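You operate a simulated robot arm through the tools that you are given. There is no shell and no other tool.

You are at the controls of a simulated robot arm. One attempt, no reset.

Task
Send pumps 26, 29 and 65 into the packing lane in that order.
Fine: park 95 and 72 in sidings; slide the carriers, never lift one; the sixth pump stays where it is.

Only the result counts: the job must be done as asked and must still hold three seconds after the hand-in. Knocking over, shifting, dropping, spilling or breaking anything else fails it.

Robot
A 6-joint arm with a two-finger gripper, fixed in place. Base frame: the origin is at the foot of the arm, x ahead of it, y to its left, z up; the work surface is at about z = 800. Units: mm, degrees, N and s.
Its first joint turns from -166.0 to 166.0 degrees. Payload 2.45 kg.
Tool frame: the origin (TCP) lies between the finger pads and is the grasp point; the fingertips stand 20 mm ahead of it; z points along the fingers, y is the line along which they close. The gripper opens to 140 mm. The gripper's body begins 168 mm behind the TCP.
Orientation is told as [roll, pitch, yaw] about the base's x, y, z axes, in that order, counted from this pose: with the fingers straight down and closing along the base's y, the tool's x points along the base's -x, its y along +y and its z along -z.

Tools
- The arm moves only by the tool move_arm. Its argument "series" is a list of rows, each a list of 7 numbers: the shift along the tool's x, y, z in mm, then the turn, a rotation vector about the tool's x, y, z in degrees, then the opening, from 0 (shut) to 1 (fully open). In form: [[dx, dy, dz, rx, ry, rz, grip], ...]. A call has 1 to 20 rows; each row is the pose to reach, as a shift and turn from the pose commanded when the call began, along the tool's axes at that moment. A row lasts 0.2 s, in which the tool goes at most 50 mm and 8.6 degrees; a call with a longer step from one row to the next is refused whole, and so is a gripper value outside its range. Where a pose cannot be reached the arm comes as near as it can. A force on the tool above 90 N (or 10 N above the force at the start of the call, whichever is more), or a blocked arm, ends the call early, and 0.2 s more pass. Each finger travels about 45 mm/s and halts on what it meets, pressing with about 37 N; the grip force reading is that of the motor and also rises with nothing between the fingers. The clock runs only during rows and for 0.2 s after the last one: add rows that repeat a pose to give the fingers time. It gives the time, the measured TCP pose, the force on the tool (base axes), the opening and the grip force at its end, in the units of the frame above (readings bear some noise), with the torque about the TCP (base axes, N m) and any sound that the robot's microphone picked up, and new pictures: "show" is both (left out), scene, wrist or none.
- Cameras (640 x 400 px; columns grow to the right, rows downward): "scene" is fixed at [384.8, -501.8, 1656.9]; the picture's right is [-0.17, -0.99, 0.00], its down [-0.87, 0.15, -0.48] and it looks along [0.47, -0.08, -0.88] (base axes); focal length 251 px, centre (320, 200). "wrist" rides on the gripper at [78, 11, -209] in the tool frame; the picture's right is [-0.14, 0.99, 0.00], its down [-0.92, -0.13, -0.37] and it looks along [-0.37, -0.05, 0.93] (tool axes); focal length 280 px, centre (320, 200). There is no depth. A picture from a camera that has moved, and an enlarged one, comes with that camera's place and axes in the base frame and with its lens. The place of the scene camera against the robot may be out by one fixed shift of up to 25 mm in any direction.
- enlarge(camera, box): a new picture of the part [left, top, right, bottom] of that camera's present view, enlarged. The clock stands still meanwhile.
- job_done(): hands the job in; it is judged then, once.

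Places have to be worked out from the pictures, the camera data and where the tool is seen. Open the gripper and draw the arm clear of the work before you hand the job in, unless the task says otherwise.

The tools are called after ">>>" by a JSON object that holds its "fn" and its "kwargs". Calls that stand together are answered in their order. move_arm: Moves the arm, as the interface text tells. Its arguments: {"type":"object","properties":{"series":{"type":"array"},"show":{"type":"string","enum":["both","scene","wrist","none"]}},"required":["series"]} The other tools are called the same way: enlarge (camera, box) takes an enlarged picture of a part of a camera's view; job_done () hands the job in.

At the start:

```text
time: 0.0
tcp_pos: [669.3, -311.4, 1147.5]
tcp_rot: [0.1, 0.1, 0.0]
wrist_force: [-0.3, 0.4, 0.4]
ft_torque: [-0.01, -0.02, 0.02]
gripper_width: 140.0
gripper_force: 0.0
```

scene: 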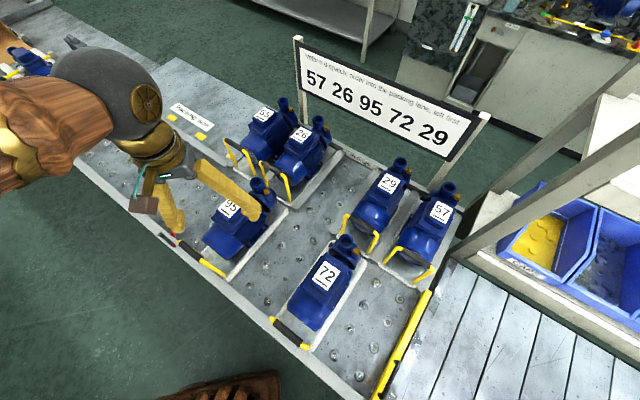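
wrist: 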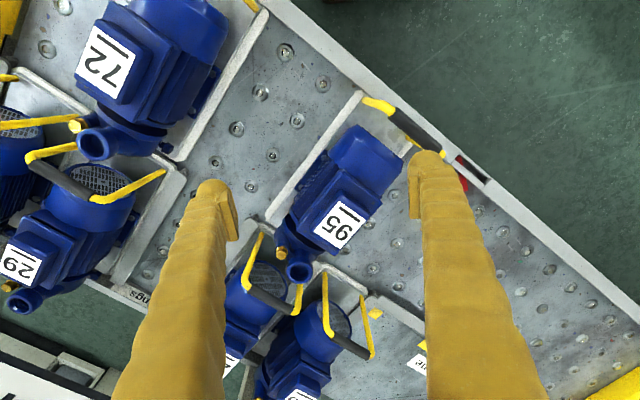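

I see six pumps (65, 26, 95, 29, 57, 72) on carriers on a ball-transfer table, with a sign I should read. I'll enlarge parts of both views before moving anything.

>>> {"fn": "enlarge", "kwargs": {"camera": "scene", "box": [290, 30, 490, 160]}}

>>> {"fn": "enlarge", "kwargs": {"camera": "scene", "box": [180, 80, 480, 270]}}

>>> {"fn": "enlarge", "kwargs": {"camera": "scene", "box": [0, 40, 260, 200]}}

>>> {"fn": "enlarge", "kwargs": {"camera": "scene", "box": [180, 220, 480, 400]}}

>>> {"fn": "enlarge", "kwargs": {"camera": "wrist", "box": [0, 0, 640, 400]}}

```text
3.08 times, centred on (390, 95) of scene
camera zoom: at [384.8, -501.8, 1656.9], right [-0.17, -0.99, 0.0], down [-0.87, 0.15, -0.48], along [0.47, -0.08, -0.88], focal length 772 px, centre (105, 523)
```

zoom: 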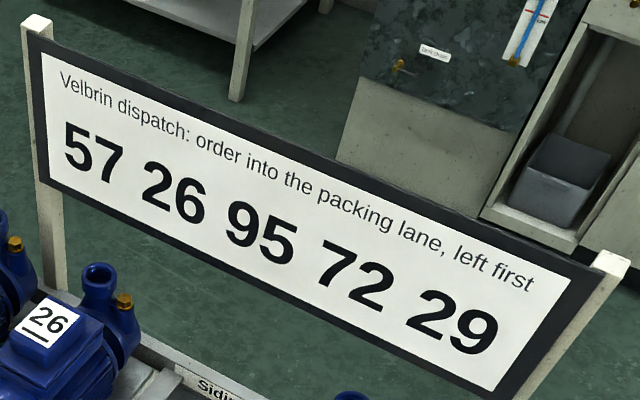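

```text
2.11 times, centred on (330, 175) of scene
camera zoom: at [384.8, -501.8, 1656.9], right [-0.17, -0.99, 0.0], down [-0.87, 0.15, -0.48], along [0.47, -0.08, -0.88], focal length 528 px, centre (299, 253)
```

zoom: 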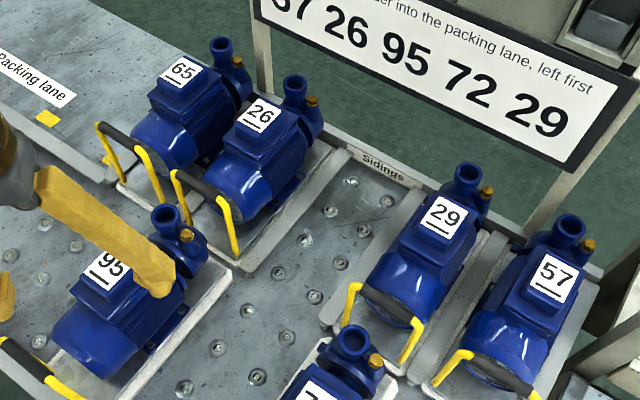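

```text
2.46 times, centred on (130, 120) of scene
camera zoom: at [384.8, -501.8, 1656.9], right [-0.17, -0.99, 0.0], down [-0.87, 0.15, -0.48], along [0.47, -0.08, -0.88], focal length 617 px, centre (788, 397)
```

zoom: 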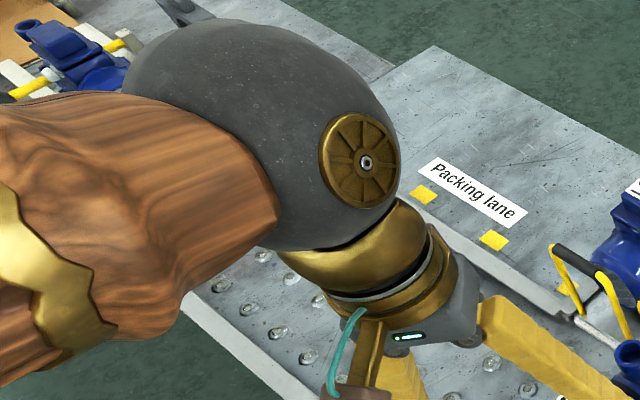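

```text
2.13 times, centred on (330, 310) of scene
camera zoom: at [384.8, -501.8, 1656.9], right [-0.17, -0.99, 0.0], down [-0.87, 0.15, -0.48], along [0.47, -0.08, -0.88], focal length 535 px, centre (299, -35)
```

zoom: 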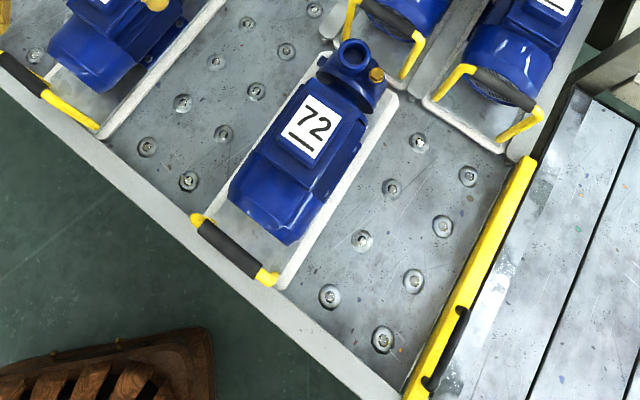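

```text
1.00 times, centred on (320, 200) of wrist (not enlarged: the box is as wide or as high as the picture)
camera zoom: at [590.8, -299.7, 1354.6], right [0.14, 0.99, 0.0], down [0.92, -0.13, 0.37], along [0.37, -0.05, -0.93], focal length 280 px, centre (320, 200)
```

zoom: 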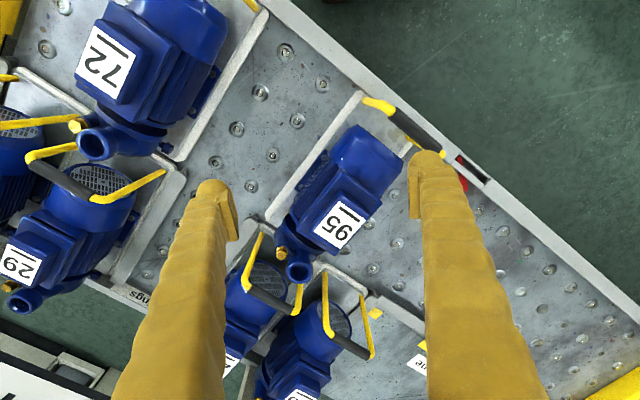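

The table runs at about 45° in front of the arm, and both camera views need a closer look. I'll enlarge the wrist view's rails, the red item and the packing lane entrance.

>>> {"fn": "enlarge", "kwargs": {"camera": "wrist", "box": [400, 100, 640, 250]}}

>>> {"fn": "enlarge", "kwargs": {"camera": "wrist", "box": [220, 220, 480, 400]}}

>>> {"fn": "enlarge", "kwargs": {"camera": "wrist", "box": [0, 80, 240, 330]}}

>>> {"fn": "enlarge", "kwargs": {"camera": "scene", "box": [120, 150, 280, 290]}}

>>> {"fn": "enlarge", "kwargs": {"camera": "scene", "box": [0, 0, 120, 100]}}

```text
2.67 times, centred on (520, 175) of wrist
camera zoom: at [590.8, -299.7, 1354.6], right [0.14, 0.99, 0.0], down [0.92, -0.13, 0.37], along [0.37, -0.05, -0.93], focal length 748 px, centre (-213, 267)
```

zoom: 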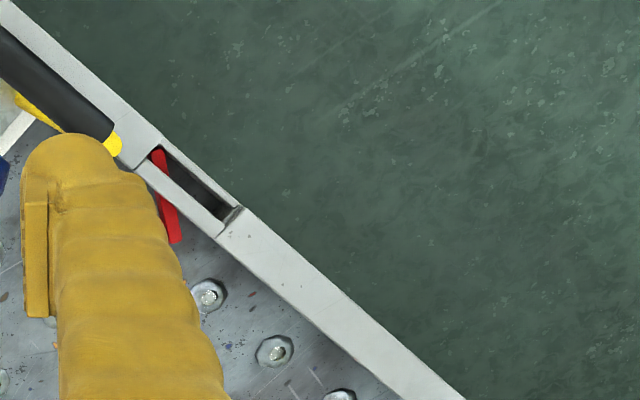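

```text
2.22 times, centred on (350, 310) of wrist
camera zoom: at [590.8, -299.7, 1354.6], right [0.14, 0.99, 0.0], down [0.92, -0.13, 0.37], along [0.37, -0.05, -0.93], focal length 623 px, centre (253, -44)
```

zoom: 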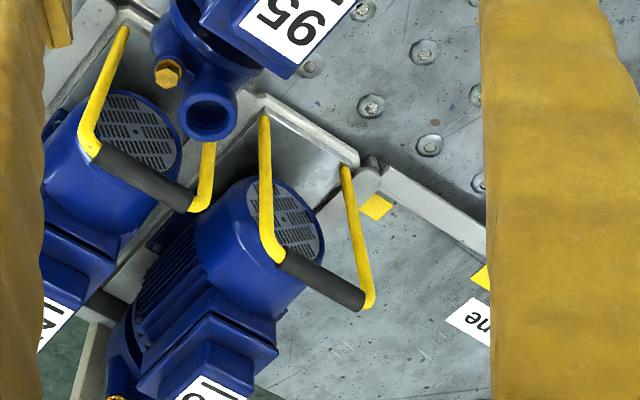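

```text
1.60 times, centred on (120, 205) of wrist
camera zoom: at [590.8, -299.7, 1354.6], right [0.14, 0.99, 0.0], down [0.92, -0.13, 0.37], along [0.37, -0.05, -0.93], focal length 449 px, centre (640, 192)
```

zoom: 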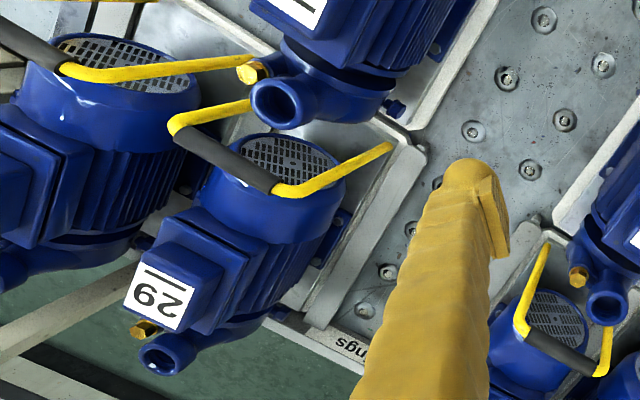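

```text
2.86 times, centred on (200, 220) of scene
camera zoom: at [384.8, -501.8, 1656.9], right [-0.17, -0.99, 0.0], down [-0.87, 0.15, -0.48], along [0.47, -0.08, -0.88], focal length 716 px, centre (663, 143)
```

zoom: 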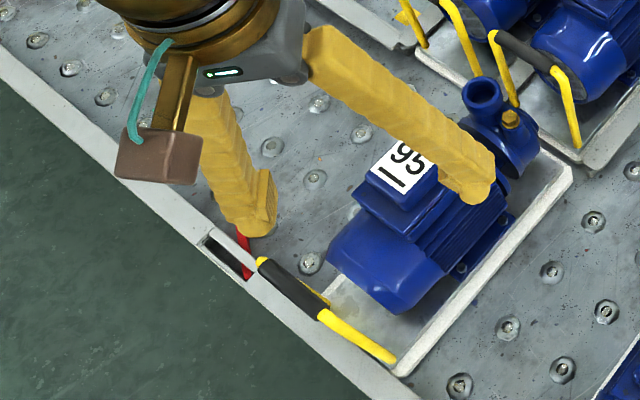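

```text
4.00 times, centred on (60, 50) of scene
camera zoom: at [384.8, -501.8, 1656.9], right [-0.17, -0.99, 0.0], down [-0.87, 0.15, -0.48], along [0.47, -0.08, -0.88], focal length 1003 px, centre (1360, 800)
```

zoom: 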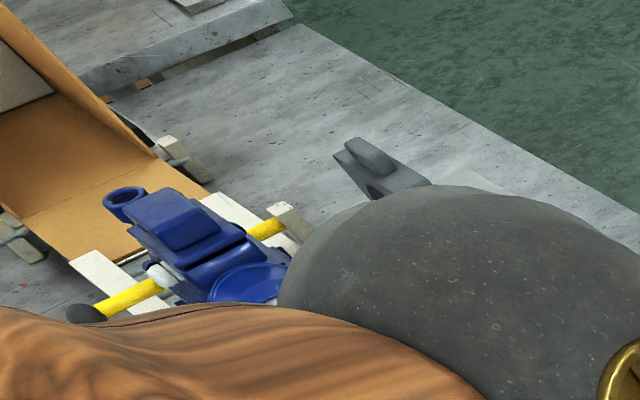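

The main ball track lies between curbs, with the sidings and the packing lane on the far side. I'll swing the hand sideways (+y) at height to see the packing lane and its entrance.

>>> {"fn": "move_arm", "kwargs": {"series": [[0, 45, 0, 0, 0, 0, 1], [0, 90, 0, 0, 0, 0, 1], [0, 135, 0, 0, 0, 0, 1], [0, 180, 0, 0, 0, 0, 1], [0, 225, 0, 0, 0, 0, 1], [0, 270, 0, 0, 0, 0, 1], [0, 315, 0, 0, 0, 0, 1], [0, 350, 0, 0, 0, 0, 1]]}}

```text
time: 1.8
tcp_pos: [665.9, 38.8, 1145.5]
tcp_rot: [0.0, -0.1, 0.0]
wrist_force: [0.6, 0.9, -0.1]
ft_torque: [-0.01, 0.07, 0.01]
gripper_width: 139.7
gripper_force: 0.0
camera wrist: at [588.7, 50.1, 1354.3], right [0.14, 0.99, 0.0], down [0.92, -0.13, 0.37], along [0.37, -0.05, -0.93], focal length 280 px, centre (320, 200)
```

scene: 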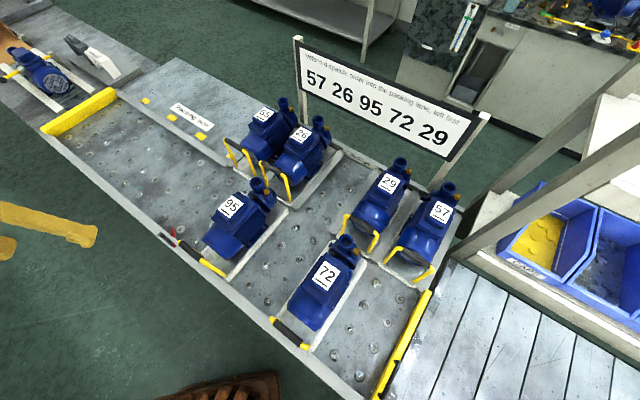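
wrist: 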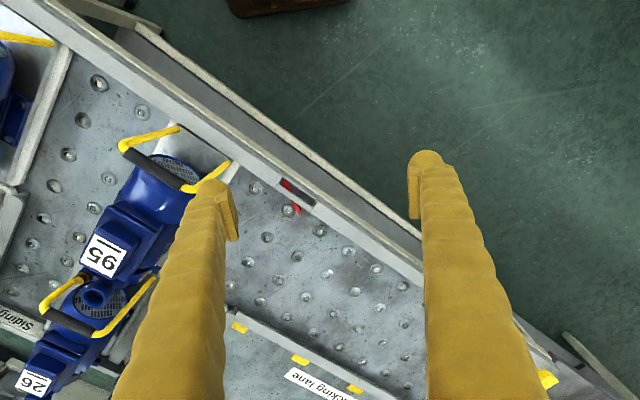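

Now the whole layout is visible. I'll enlarge the packing lane region from both cameras.

>>> {"fn": "enlarge", "kwargs": {"camera": "scene", "box": [0, 20, 260, 200]}}

>>> {"fn": "enlarge", "kwargs": {"camera": "scene", "box": [130, 90, 370, 260]}}

>>> {"fn": "enlarge", "kwargs": {"camera": "wrist", "box": [220, 140, 440, 400]}}

>>> {"fn": "enlarge", "kwargs": {"camera": "scene", "box": [200, 140, 480, 400]}}

>>> {"fn": "enlarge", "kwargs": {"camera": "wrist", "box": [420, 240, 640, 400]}}

```text
2.22 times, centred on (130, 110) of scene
camera zoom: at [384.8, -501.8, 1656.9], right [-0.17, -0.99, 0.0], down [-0.87, 0.15, -0.48], along [0.47, -0.08, -0.88], focal length 557 px, centre (742, 400)
```

zoom: 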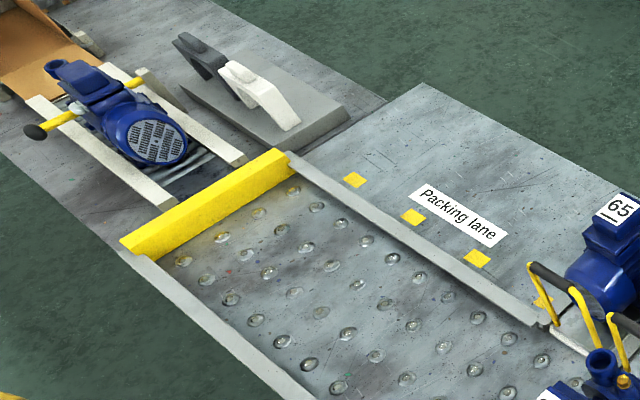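

```text
2.35 times, centred on (250, 175) of scene
camera zoom: at [384.8, -501.8, 1656.9], right [-0.17, -0.99, 0.0], down [-0.87, 0.15, -0.48], along [0.47, -0.08, -0.88], focal length 590 px, centre (485, 259)
```

zoom: 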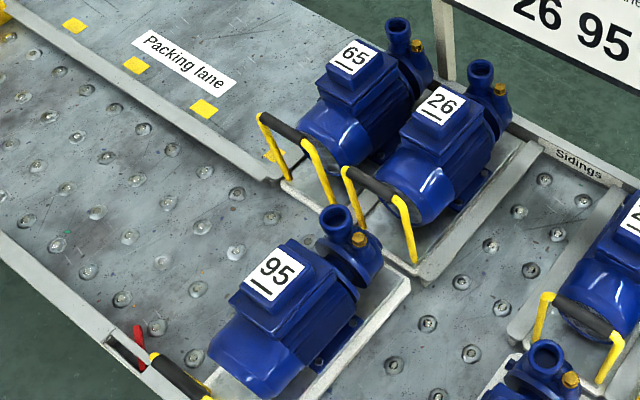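

```text
1.54 times, centred on (330, 270) of wrist
camera zoom: at [588.7, 50.1, 1354.3], right [0.14, 0.99, 0.0], down [0.92, -0.13, 0.37], along [0.37, -0.05, -0.93], focal length 431 px, centre (305, 92)
```

zoom: 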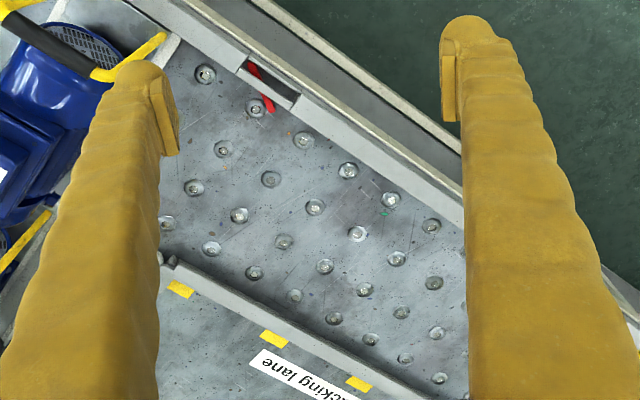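

```text
1.54 times, centred on (340, 270) of scene
camera zoom: at [384.8, -501.8, 1656.9], right [-0.17, -0.99, 0.0], down [-0.87, 0.15, -0.48], along [0.47, -0.08, -0.88], focal length 386 px, centre (289, 92)
```

zoom: 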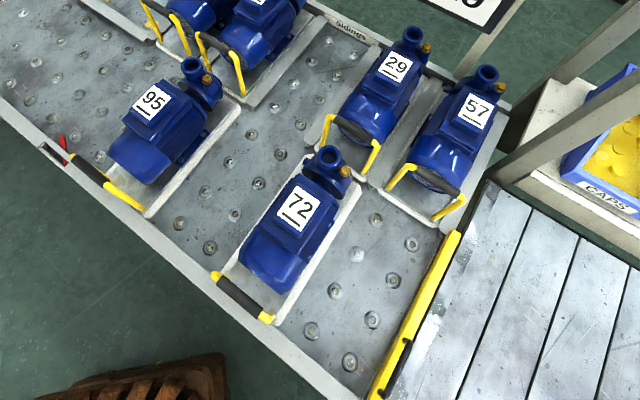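

```text
2.50 times, centred on (530, 320) of wrist
camera zoom: at [588.7, 50.1, 1354.3], right [0.14, 0.99, 0.0], down [0.92, -0.13, 0.37], along [0.37, -0.05, -0.93], focal length 701 px, centre (-205, -100)
```

zoom: 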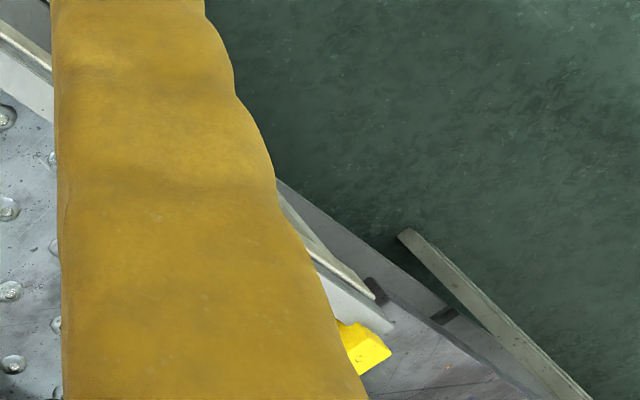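

The layout is clear now. The main ball lane runs at d≈575–905 mm along a 45° line. Five siding bays sit behind it: 65, 26, one empty, 29 and 57. The packing lane continues left past the red latch at s≈540. Next I'll turn the tool 45° so its axes match the table, and move over the middle of the track for aligned views.

>>> {"fn": "move_arm", "kwargs": {"series": [[0, -47, 0, 0, 0, -5, 1], [0, -95, 0, 0, 0, -10, 1], [0, -142, 0, 0, 0, -15, 1], [0, -190, 0, 0, 0, -20, 1], [-1, -238, 0, 0, 0, -25, 1], [-1, -285, 0, 0, 0, -30, 1], [-2, -333, 0, 0, 0, -35, 1], [-3, -380, 0, 0, 0, -40, 1], [-3, -428, 0, 0, 0, -45, 1], [-3, -428, 0, 0, 0, -45, 1]]}}

```text
time: 4.0
tcp_pos: [672.1, -386.3, 1142.9]
tcp_rot: [0.0, 0.0, 45.1]
wrist_force: [0.5, 0.7, 0.4]
ft_torque: [0.0, -0.02, 0.02]
gripper_width: 139.9
gripper_force: 0.0
camera wrist: at [609.5, -433.5, 1351.4], right [-0.6, 0.8, 0.0], down [0.74, 0.56, 0.37], along [0.29, 0.22, -0.93], focal length 280 px, centre (320, 200)
```

scene: 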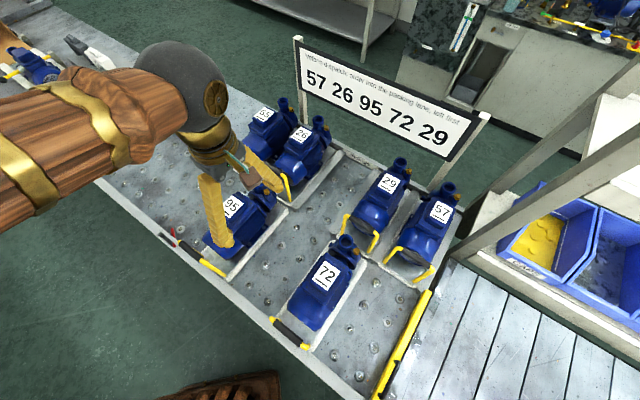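
wrist: 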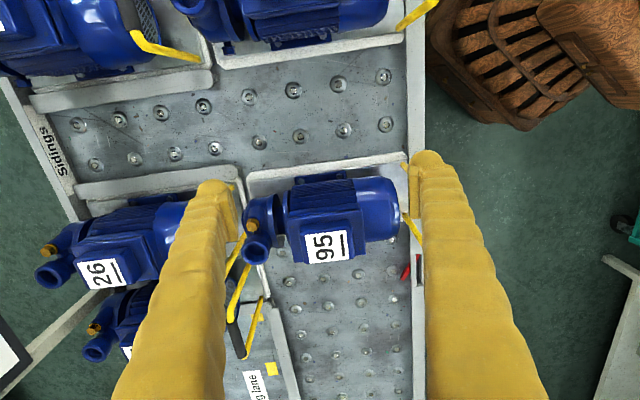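

The aligned view shows rounded dividers between bays, an empty bay marked "Sidings" between 26 and 29, and 95 in the lane. I'll zoom to measure edges.

>>> {"fn": "enlarge", "kwargs": {"camera": "wrist", "box": [0, 30, 240, 210]}}

>>> {"fn": "enlarge", "kwargs": {"camera": "wrist", "box": [200, 120, 440, 300]}}

>>> {"fn": "enlarge", "kwargs": {"camera": "wrist", "box": [200, 220, 440, 400]}}

>>> {"fn": "enlarge", "kwargs": {"camera": "wrist", "box": [120, 0, 440, 130]}}

```text
2.22 times, centred on (120, 120) of wrist
camera zoom: at [609.5, -433.5, 1351.4], right [-0.6, 0.8, 0.0], down [0.74, 0.56, 0.37], along [0.29, 0.22, -0.93], focal length 623 px, centre (764, 378)
```

zoom: 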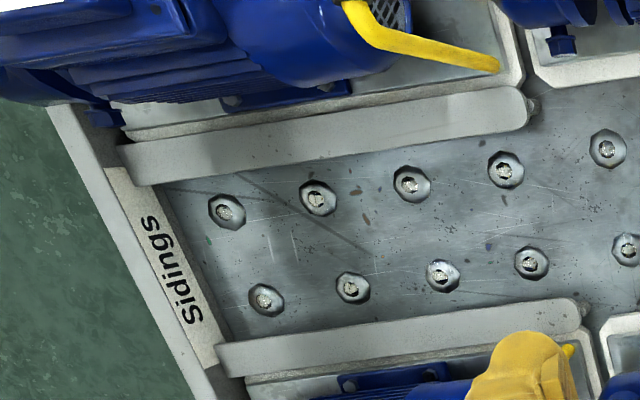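

```text
2.22 times, centred on (320, 210) of wrist
camera zoom: at [609.5, -433.5, 1351.4], right [-0.6, 0.8, 0.0], down [0.74, 0.56, 0.37], along [0.29, 0.22, -0.93], focal length 623 px, centre (320, 178)
```

zoom: 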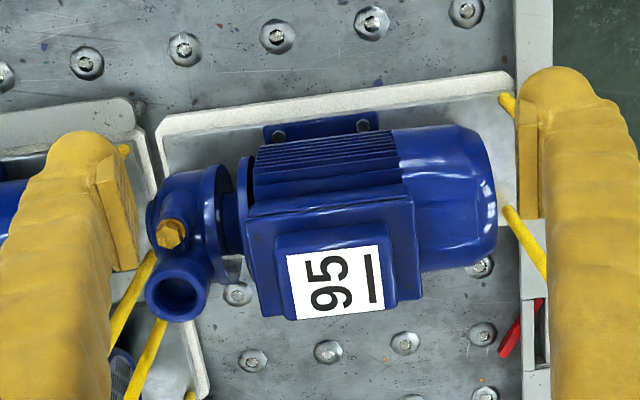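

```text
2.22 times, centred on (320, 310) of wrist
camera zoom: at [609.5, -433.5, 1351.4], right [-0.6, 0.8, 0.0], down [0.74, 0.56, 0.37], along [0.29, 0.22, -0.93], focal length 623 px, centre (320, -44)
```

zoom: 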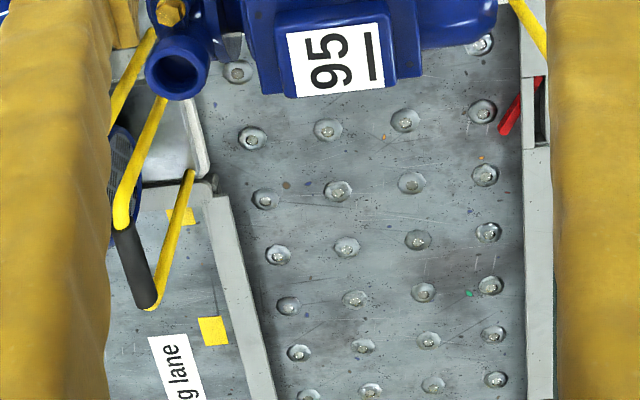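

```text
2.00 times, centred on (280, 65) of wrist
camera zoom: at [609.5, -433.5, 1351.4], right [-0.6, 0.8, 0.0], down [0.74, 0.56, 0.37], along [0.29, 0.22, -0.93], focal length 561 px, centre (400, 470)
```

zoom: 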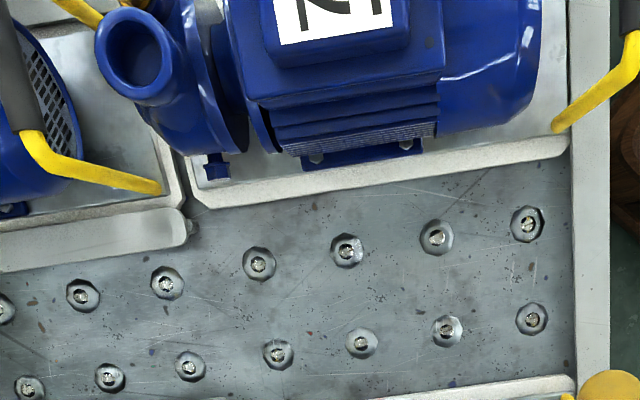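

Measured geometry in table coordinates, with s along the 45° track and d outward from the base:
- Handles are upright bails with their bar at z≈981. They sit at d≈598 for lane carriers and d≈939 for siding carriers.
- Bay centres are s≈-169, 0, 169 (empty), 338 and 507.

The plan:
1. Move 95 into the empty bay.
2. Send 26 out and left.
3. Move 72 into 26's bay.
4. Send 29, then 65.

First I hover over 95's handle, tilted 20° outward with the gripper part-closed.

>>> {"fn": "move_arm", "kwargs": {"series": [[-23, 29, 0, 3.4, 0, 0, 0.85], [-46, 58, 0, 6.7, 0, 0, 0.7], [-69, 87, 0, 10, 0, 0, 0.6], [-92, 116, 0, 13.4, 0, 0, 0.5], [-115, 145, 0, 16.7, 0, 0, 0.45], [-138, 173, 0, 20, 0, 0, 0.43], [-138, 173, 0, 20, 0, 0, 0.43], [-138, 173, 0, 20, 0, 0, 0.43]]}}

```text
time: 5.8
tcp_pos: [646.5, -168.1, 1146.6]
tcp_rot: [-20.0, 0.0, 45.0]
wrist_force: [0.3, -0.3, -0.5]
ft_torque: [-0.01, -0.01, -0.01]
gripper_width: 60.2
gripper_force: 0.0
camera wrist: at [533.7, -165.3, 1337.8], right [-0.56, 0.76, -0.34], down [0.65, 0.66, 0.39], along [0.52, 0.0, -0.86], focal length 280 px, centre (320, 200)
```

scene: 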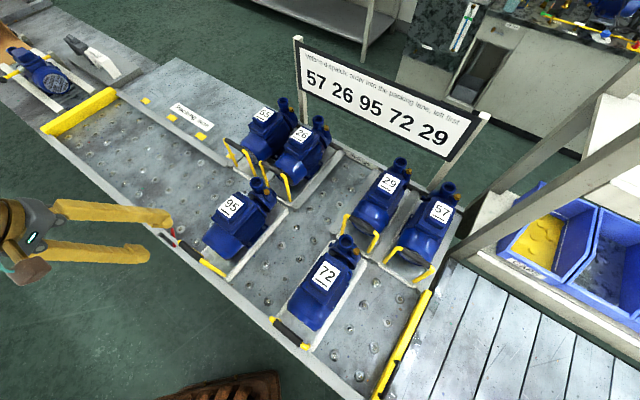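
wrist: 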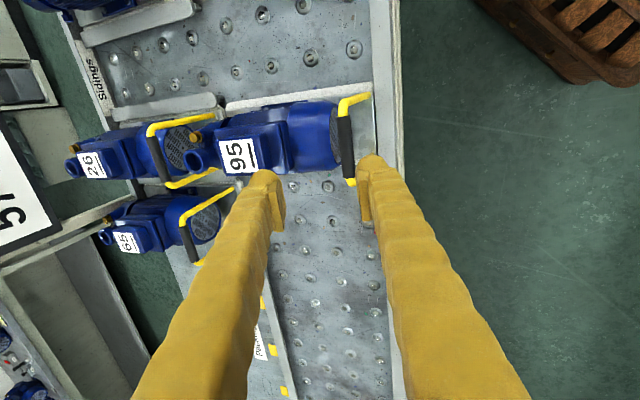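

The pose matches (s≈338, d≈576). I'll zoom in on 95's handle to locate its bar and the motor end.

>>> {"fn": "enlarge", "kwargs": {"camera": "wrist", "box": [240, 70, 420, 200]}}

>>> {"fn": "enlarge", "kwargs": {"camera": "wrist", "box": [60, 80, 260, 270]}}

```text
3.08 times, centred on (330, 135) of wrist
camera zoom: at [533.7, -165.3, 1337.8], right [-0.56, 0.76, -0.34], down [0.65, 0.66, 0.39], along [0.52, 0.0, -0.86], focal length 863 px, centre (289, 400)
```

zoom: 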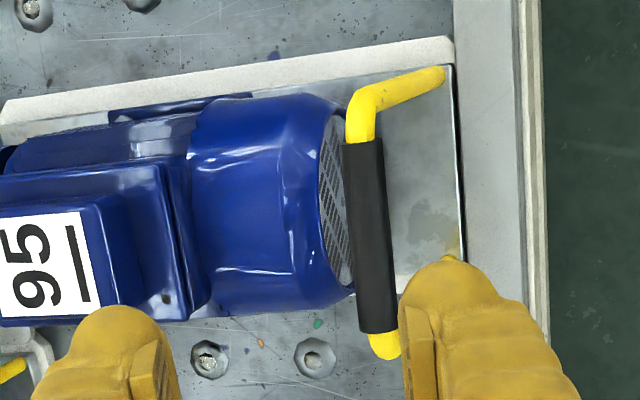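

```text
2.11 times, centred on (160, 175) of wrist
camera zoom: at [533.7, -165.3, 1337.8], right [-0.56, 0.76, -0.34], down [0.65, 0.66, 0.39], along [0.52, 0.0, -0.86], focal length 590 px, centre (657, 253)
```

zoom: 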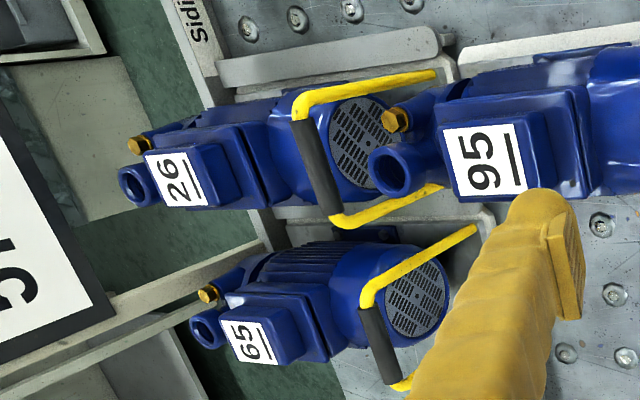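

The bar is confirmed at s≈338, d≈598, z≈980, about 18 mm thick. I'll descend along the tool axis to straddle it, still open.

>>> {"fn": "move_arm", "kwargs": {"series": [[0, 18, 40, 0, 0, 0, 0.43], [0, 36, 80, 0, 0, 0, 0.43], [0, 36, 110, 0, 0, 0, 0.43], [0, 36, 130, 0, 0, 0, 0.43], [0, 36, 146, 0, 0, 0, 0.43], [0, 36, 161, 0, 0, 0, 0.43], [0, 36, 161, 0, 0, 0, 0.43]]}}

```text
time: 7.4
tcp_pos: [663.0, -183.6, 983.9]
tcp_rot: [-20.0, 0.0, 45.0]
wrist_force: [-0.2, -0.1, -0.3]
ft_torque: [-0.01, 0.02, -0.02]
gripper_width: 60.5
gripper_force: 0.2
camera wrist: at [550.0, -181.1, 1175.4], right [-0.56, 0.76, -0.34], down [0.65, 0.66, 0.39], along [0.52, 0.0, -0.86], focal length 280 px, centre (320, 200)
```

scene: 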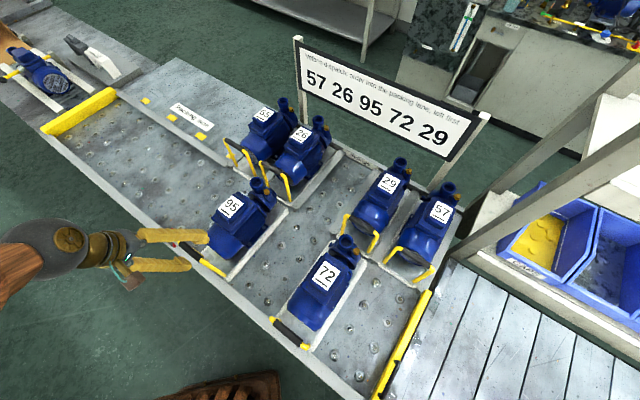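
wrist: 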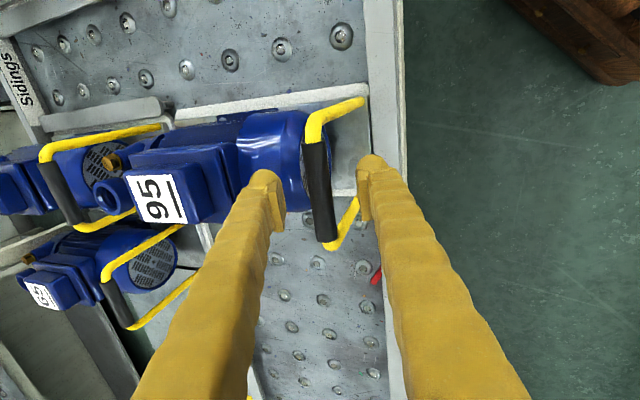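

The fingers straddle 95's bar without contact. I'll close on it.

>>> {"fn": "move_arm", "kwargs": {"series": [[0, 0, 0, 0, 0, 0, 0.2], [0, 0, 0, 0, 0, 0, 0], [0, 0, 0, 0, 0, 0, 0], [0, 0, 0, 0, 0, 0, 0], [0, 0, 0, 0, 0, 0, 0]]}}

```text
time: 8.6
tcp_pos: [662.4, -183.8, 984.5]
tcp_rot: [-19.9, 0.0, 45.0]
wrist_force: [0.2, 0.5, 0.9]
ft_torque: [-0.16, 0.16, -0.07]
gripper_width: 13.3
gripper_force: 37.3
camera wrist: at [550.0, -181.0, 1175.3], right [-0.56, 0.76, -0.34], down [0.65, 0.66, 0.39], along [0.52, 0.0, -0.86], focal length 280 px, centre (320, 200)
```

scene: 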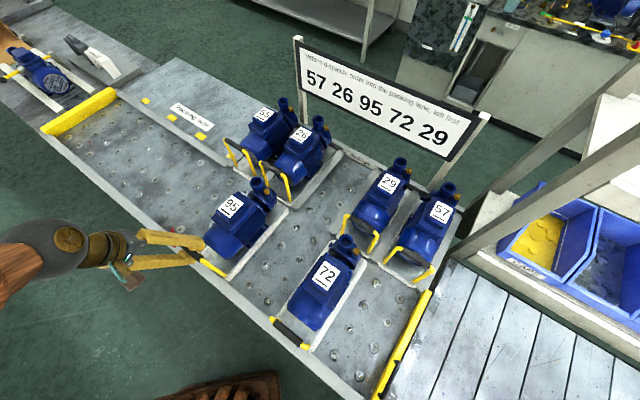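
wrist: 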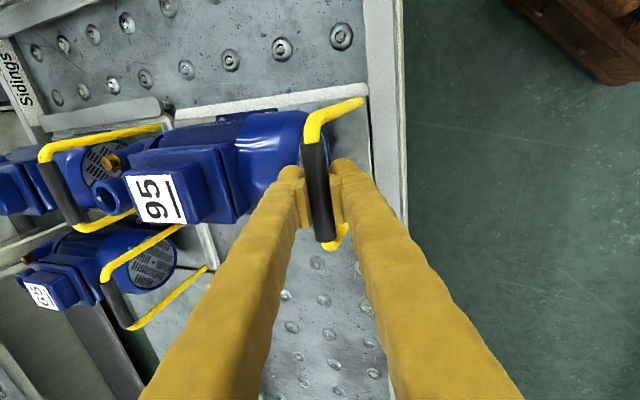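

Gripped (13 mm bar, 37 N). I'll test-slide 95 a short way to the right (−s), to read the rolling resistance.

>>> {"fn": "move_arm", "kwargs": {"series": [[3, 0, 0, 0, 0, 0, 0], [9, 0, 0, 0, 0, 0, 0], [17, 0, 0, 0, 0, 0, 0], [25, 0, 0, 0, 0, 0, 0]]}}

```text
time: 9.6
tcp_pos: [643.4, -201.4, 982.0]
tcp_rot: [-20.1, 0.0, 45.1]
wrist_force: [-1.1, -1.1, 20.9]
ft_torque: [-0.18, 0.22, -0.02]
gripper_width: 13.1
gripper_force: 36.7
camera wrist: at [530.4, -198.6, 1175.0], right [-0.56, 0.76, -0.34], down [0.65, 0.66, 0.39], along [0.52, 0.0, -0.86], focal length 280 px, centre (320, 200)
```

scene: 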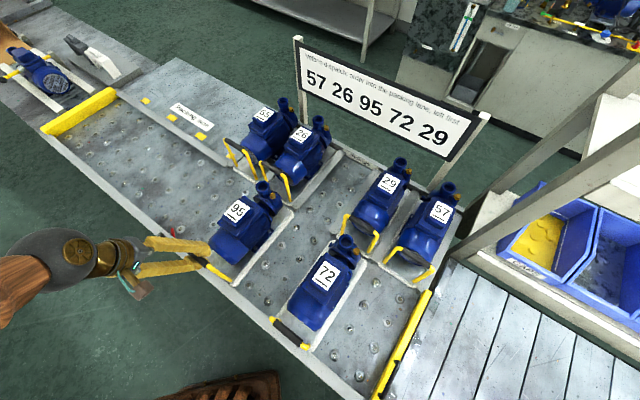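
wrist: 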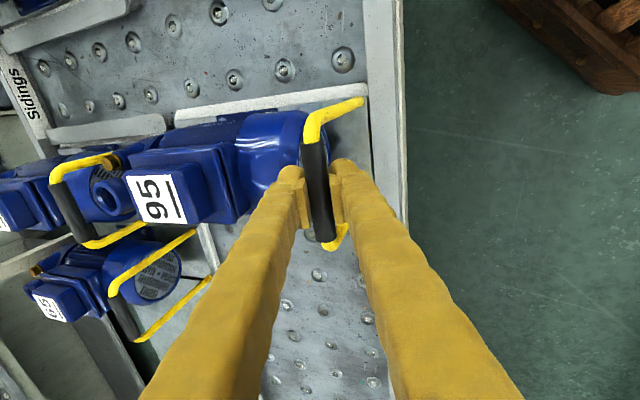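

The slide works with almost no horizontal force. There is about 21 N of downward press, so I'll ease up 1–2 mm while sliding 95 on to line up with the empty bay (s≈169).

>>> {"fn": "move_arm", "kwargs": {"series": [[4, -0.3, -1, 0, 0, 0, 0], [12, -0.5, -1.5, 0, 0, 0, 0], [24, -0.5, -1.5, 0, 0, 0, 0], [38, -0.5, -1.5, 0, 0, 0, 0], [52, -0.5, -1.5, 0, 0, 0, 0], [66, -0.5, -1.5, 0, 0, 0, 0], [80, -0.5, -1.5, 0, 0, 0, 0], [94, -0.5, -1.5, 0, 0, 0, 0], [108, -0.5, -1.5, 0, 0, 0, 0], [122, -0.5, -1.5, 0, 0, 0, 0], [134, -0.5, -1.5, 0, 0, 0, 0], [140, -0.5, -1.5, 0, 0, 0, 0], [142, -0.5, -1.5, 0, 0, 0, 0], [142, -0.5, -1.5, 0, 0, 0, 0]]}}

```text
time: 12.6
tcp_pos: [543.6, -303.1, 984.9]
tcp_rot: [-20.0, -0.1, 45.0]
wrist_force: [-0.5, -0.5, 0.4]
ft_torque: [-0.1, 0.07, 0.08]
gripper_width: 13.3
gripper_force: 36.3
camera wrist: at [431.6, -299.8, 1176.7], right [-0.56, 0.76, -0.34], down [0.65, 0.66, 0.39], along [0.52, 0.0, -0.86], focal length 280 px, centre (320, 200)
```

scene: 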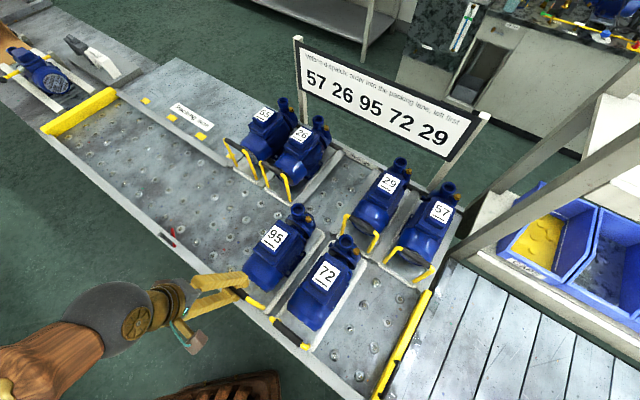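
wrist: 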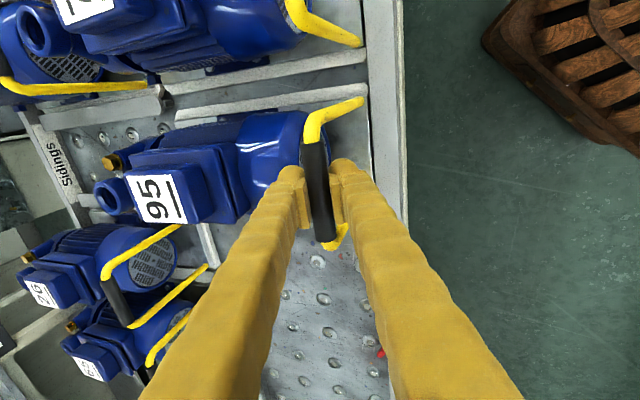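

95 is at s≈170, d≈599 with forces near zero. I'll check its alignment with the bay mouth before pushing in.

>>> {"fn": "enlarge", "kwargs": {"camera": "wrist", "box": [40, 70, 240, 260]}}

>>> {"fn": "enlarge", "kwargs": {"camera": "scene", "box": [230, 130, 390, 290]}}

```text
2.11 times, centred on (140, 165) of wrist
camera zoom: at [431.6, -299.8, 1176.7], right [-0.56, 0.76, -0.34], down [0.65, 0.66, 0.39], along [0.52, 0.0, -0.86], focal length 590 px, centre (699, 274)
```

zoom: 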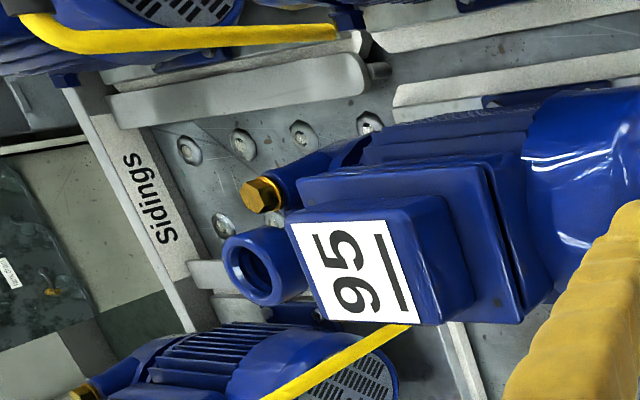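

```text
2.50 times, centred on (310, 210) of scene
camera zoom: at [384.8, -501.8, 1656.9], right [-0.17, -0.99, 0.0], down [-0.87, 0.15, -0.48], along [0.47, -0.08, -0.88], focal length 627 px, centre (345, 175)
```

zoom: 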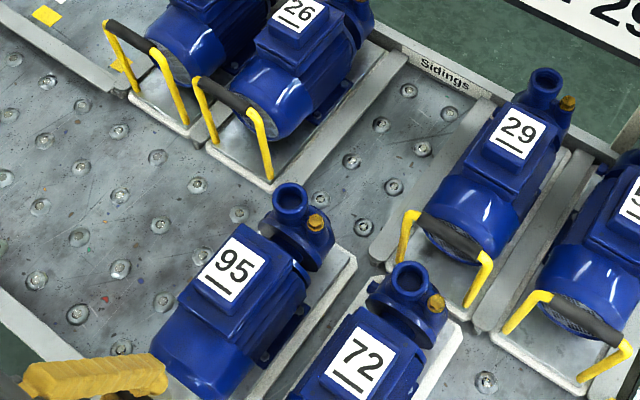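

The carrier's right edge (s≈100.5) just clears the divider face (≈98.5), with about 1–2 mm of play per side. I'll push 95 gently outward 36 mm into the bay mouth and read the force.

>>> {"fn": "move_arm", "kwargs": {"series": [[0, -2.8, 1.0, 0, 0, 0, 0], [0, -8.5, 3.1, 0, 0, 0, 0], [0, -15, 5.5, 0, 0, 0, 0], [0, -21.6, 7.9, 0, 0, 0, 0], [0, -28.2, 10.3, 0, 0, 0, 0], [0, -33.8, 12.3, 0, 0, 0, 0]]}}

```text
time: 14.0
tcp_pos: [570.8, -327.2, 984.8]
tcp_rot: [-20.0, 0.0, 45.0]
wrist_force: [1.3, -0.2, 0.7]
ft_torque: [-0.02, -0.03, 0.04]
gripper_width: 13.5
gripper_force: 37.1
camera wrist: at [457.0, -324.5, 1177.2], right [-0.56, 0.76, -0.34], down [0.65, 0.66, 0.39], along [0.52, 0.0, -0.86], focal length 280 px, centre (320, 200)
```

scene: 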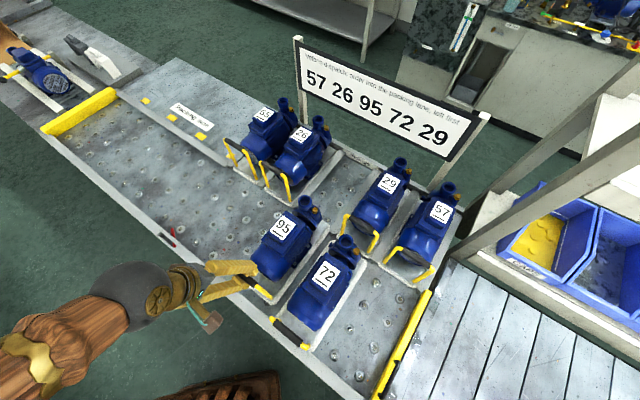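
wrist: 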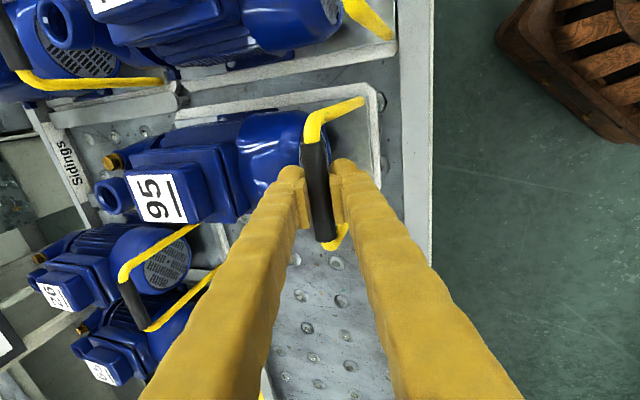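

No contact force, and 95 has entered the bay mouth. I'll continue pushing it 110 mm further in.

>>> {"fn": "move_arm", "kwargs": {"series": [[0, -3.8, 1.4, 0, 0, 0, 0], [0, -11.3, 4.1, 0, 0, 0, 0], [0, -22.6, 8.2, 0, 0, 0, 0], [0, -33.8, 12.3, 0, 0, 0, 0], [0, -45.1, 16.4, 0, 0, 0, 0], [0, -56.4, 20.5, 0, 0, 0, 0], [0, -67.7, 24.6, 0, 0, 0, 0], [0, -78.9, 28.7, 0, 0, 0, 0], [0, -90.2, 32.8, 0, 0, 0, 0], [0, -99.6, 36.3, 0, 0, 0, 0], [0, -103.4, 37.6, 0, 0, 0, 0]], "show": "wrist"}}

```text
time: 16.4
tcp_pos: [647.6, -406.3, 984.1]
tcp_rot: [-20.0, 0.0, 45.0]
wrist_force: [0.1, -0.9, -0.3]
ft_torque: [0.22, -0.25, 0.06]
gripper_width: 13.2
gripper_force: 36.8
camera wrist: at [534.1, -403.5, 1175.6], right [-0.56, 0.76, -0.34], down [0.65, 0.66, 0.39], along [0.52, 0.0, -0.86], focal length 280 px, centre (320, 200)
```

wrist: 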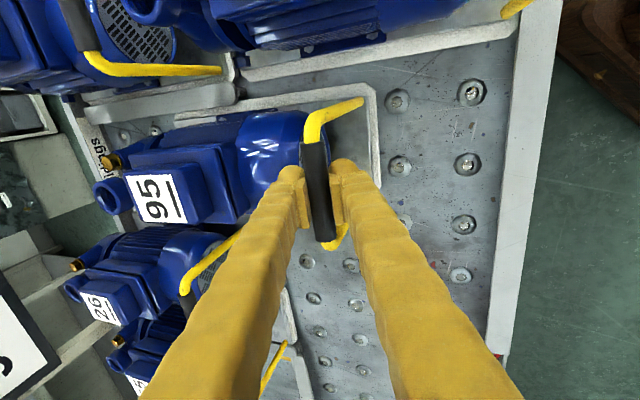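

Smooth, with no side load (d≈745). I'll continue another 110 mm.

>>> {"fn": "move_arm", "kwargs": {"series": [[0, -3.8, 1.4, 0, 0, 0, 0], [0, -11.3, 4.1, 0, 0, 0, 0], [0, -22.6, 8.2, 0, 0, 0, 0], [0, -33.8, 12.3, 0, 0, 0, 0], [0, -45.1, 16.4, 0, 0, 0, 0], [0, -56.4, 20.5, 0, 0, 0, 0], [0, -67.7, 24.6, 0, 0, 0, 0], [0, -78.9, 28.7, 0, 0, 0, 0], [0, -90.2, 32.8, 0, 0, 0, 0], [0, -99.6, 36.3, 0, 0, 0, 0], [0, -103.4, 37.6, 0, 0, 0, 0]]}}

```text
time: 18.8
tcp_pos: [724.9, -483.4, 984.4]
tcp_rot: [-20.1, 0.0, 45.0]
wrist_force: [-1.2, -0.6, -0.6]
ft_torque: [0.75, -0.71, 0.13]
gripper_width: 13.2
gripper_force: 37.0
camera wrist: at [612.5, -480.1, 1175.8], right [-0.56, 0.76, -0.34], down [0.65, 0.66, 0.39], along [0.52, 0.0, -0.86], focal length 280 px, centre (320, 200)
```

scene: 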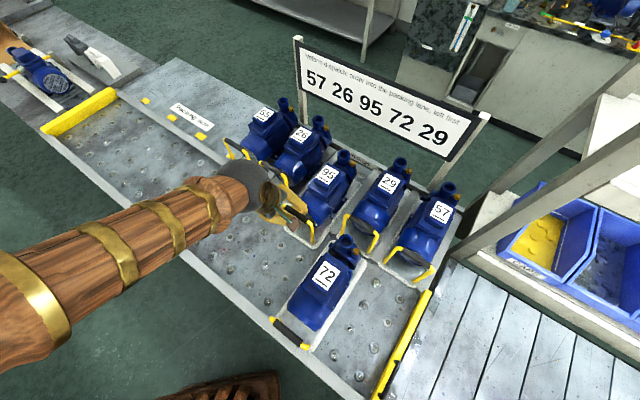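
wrist: 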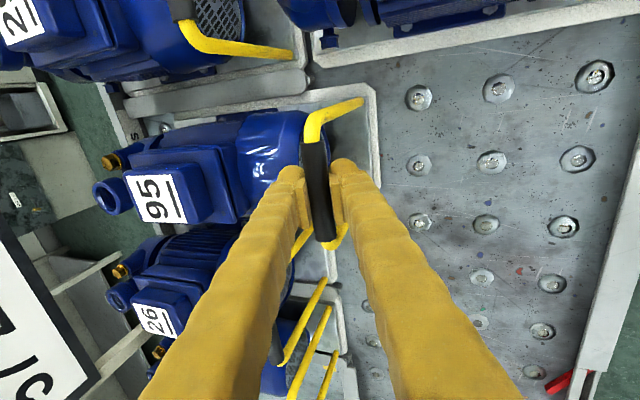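

d≈854 now. Next are the remaining ~80 mm, the last part slowly, to line 95 up with its neighbours (bar at d≈938).

>>> {"fn": "move_arm", "kwargs": {"series": [[0, -3.8, 1.4, 0, 0, 0, 0], [0, -11.3, 4.1, 0, 0, 0, 0], [0, -22.6, 8.2, 0, 0, 0, 0], [0, -33.8, 12.3, 0, 0, 0, 0], [0, -45.1, 16.4, 0, 0, 0, 0], [0, -54.5, 19.8, 0, 0, 0, 0], [0, -62, 22.6, 0, 0, 0, 0], [0, -67.7, 24.6, 0, 0, 0, 0], [0, -71.4, 26, 0, 0, 0, 0], [0, -75.2, 27.4, 0, 0, 0, 0]]}}

```text
time: 21.0
tcp_pos: [781.0, -539.6, 982.8]
tcp_rot: [-19.9, 0.0, 45.0]
wrist_force: [-0.9, -0.8, 0.2]
ft_torque: [0.27, -0.29, 0.06]
gripper_width: 13.2
gripper_force: 37.0
camera wrist: at [668.6, -536.6, 1175.8], right [-0.56, 0.76, -0.34], down [0.65, 0.66, 0.39], along [0.52, 0.0, -0.86], focal length 280 px, centre (320, 200)
```

scene: 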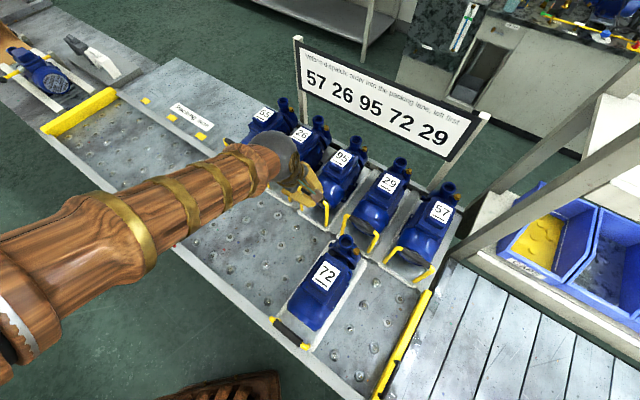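
wrist: 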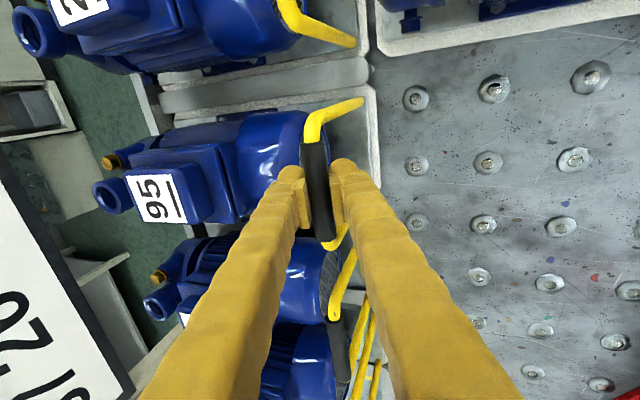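

95 is at d≈934, nearly flush with 29. I'll nudge the last ~5 mm and feel for the back stop.

>>> {"fn": "move_arm", "kwargs": {"series": [[0, -1.5, 0.5, 0, 0, 0, 0], [0, -3, 1, 0, 0, 0, 0], [0, -4.5, 1.6, 0, 0, 0, 0], [0, -4.5, 1.6, 0, 0, 0, 0]]}}

>>> {"fn": "enlarge", "kwargs": {"camera": "wrist", "box": [240, 0, 460, 200]}}

```text
time: 22.0
tcp_pos: [784.9, -543.7, 983.5]
tcp_rot: [-20.1, 0.0, 45.1]
wrist_force: [1.6, -0.3, 0.6]
ft_torque: [-0.23, 0.21, -0.05]
gripper_width: 13.0
gripper_force: 37.0
camera wrist: at [671.9, -541.0, 1175.9], right [-0.56, 0.76, -0.34], down [0.65, 0.66, 0.39], along [0.52, 0.0, -0.86], focal length 280 px, centre (320, 200)
```

scene: 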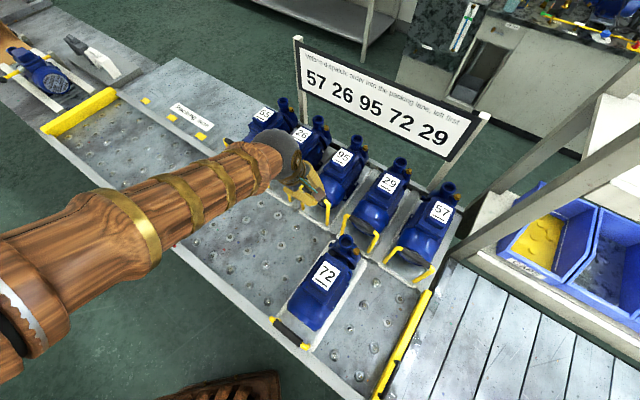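
wrist: 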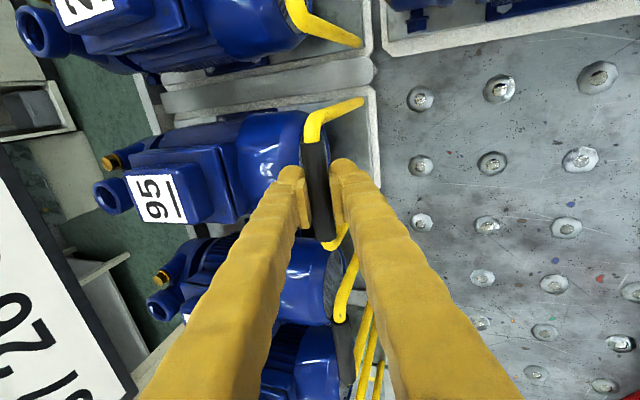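

```text
2.00 times, centred on (350, 100) of wrist
camera zoom: at [671.9, -541.0, 1175.9], right [-0.56, 0.76, -0.34], down [0.65, 0.66, 0.39], along [0.52, 0.0, -0.86], focal length 561 px, centre (260, 400)
```

zoom: 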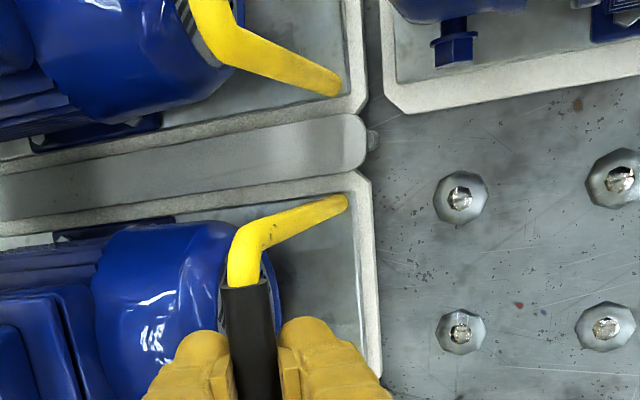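

95 is seated flush with the divider and 29. I'll release it and back off along the tool axis.

>>> {"fn": "move_arm", "kwargs": {"series": [[0, 0, 0, 0, 0, 0, 0.2], [0, 0, 0, 0, 0, 0, 0.43], [0, 0, 0, 0, 0, 0, 0.43], [0, 0, -15, 0, 0, 0, 0.43], [0, 0, -40, 0, 0, 0, 0.43], [0, 0, -80, 0, 0, 0, 0.43], [0, 0, -120, 0, 0, 0, 0.43]]}}

```text
time: 23.6
tcp_pos: [757.7, -511.0, 1098.9]
tcp_rot: [-20.0, 0.0, 45.1]
wrist_force: [-0.2, 0.7, -0.6]
ft_torque: [-0.03, 0.01, 0.02]
gripper_width: 60.1
gripper_force: 0.0
camera wrist: at [644.4, -508.7, 1290.5], right [-0.56, 0.76, -0.34], down [0.65, 0.66, 0.39], along [0.52, 0.0, -0.86], focal length 280 px, centre (320, 200)
```

scene: 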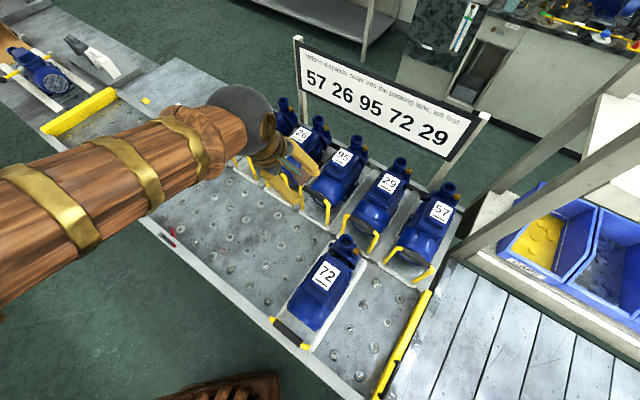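
wrist: 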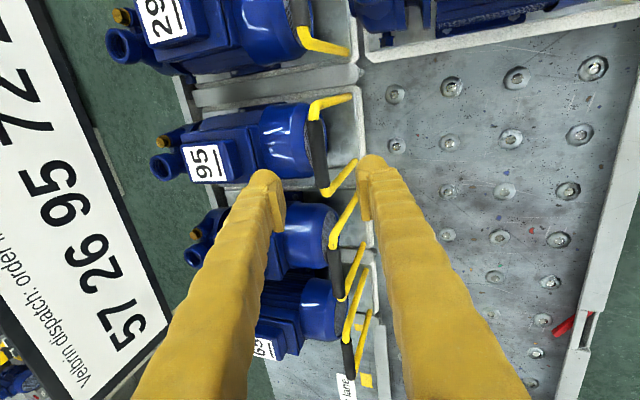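

Released cleanly, and 95 stayed put. I'll zoom on the handles of 26 and 65 to locate 26's bar.

>>> {"fn": "enlarge", "kwargs": {"camera": "wrist", "box": [270, 140, 430, 400]}}

```text
1.54 times, centred on (350, 270) of wrist
camera zoom: at [644.4, -508.7, 1290.5], right [-0.56, 0.76, -0.34], down [0.65, 0.66, 0.39], along [0.52, 0.0, -0.86], focal length 431 px, centre (274, 92)
```

zoom: 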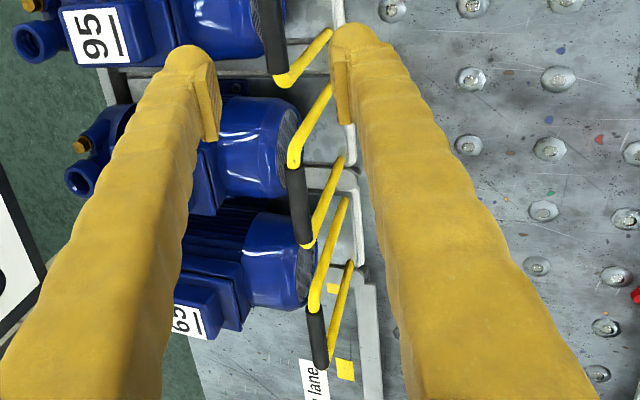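

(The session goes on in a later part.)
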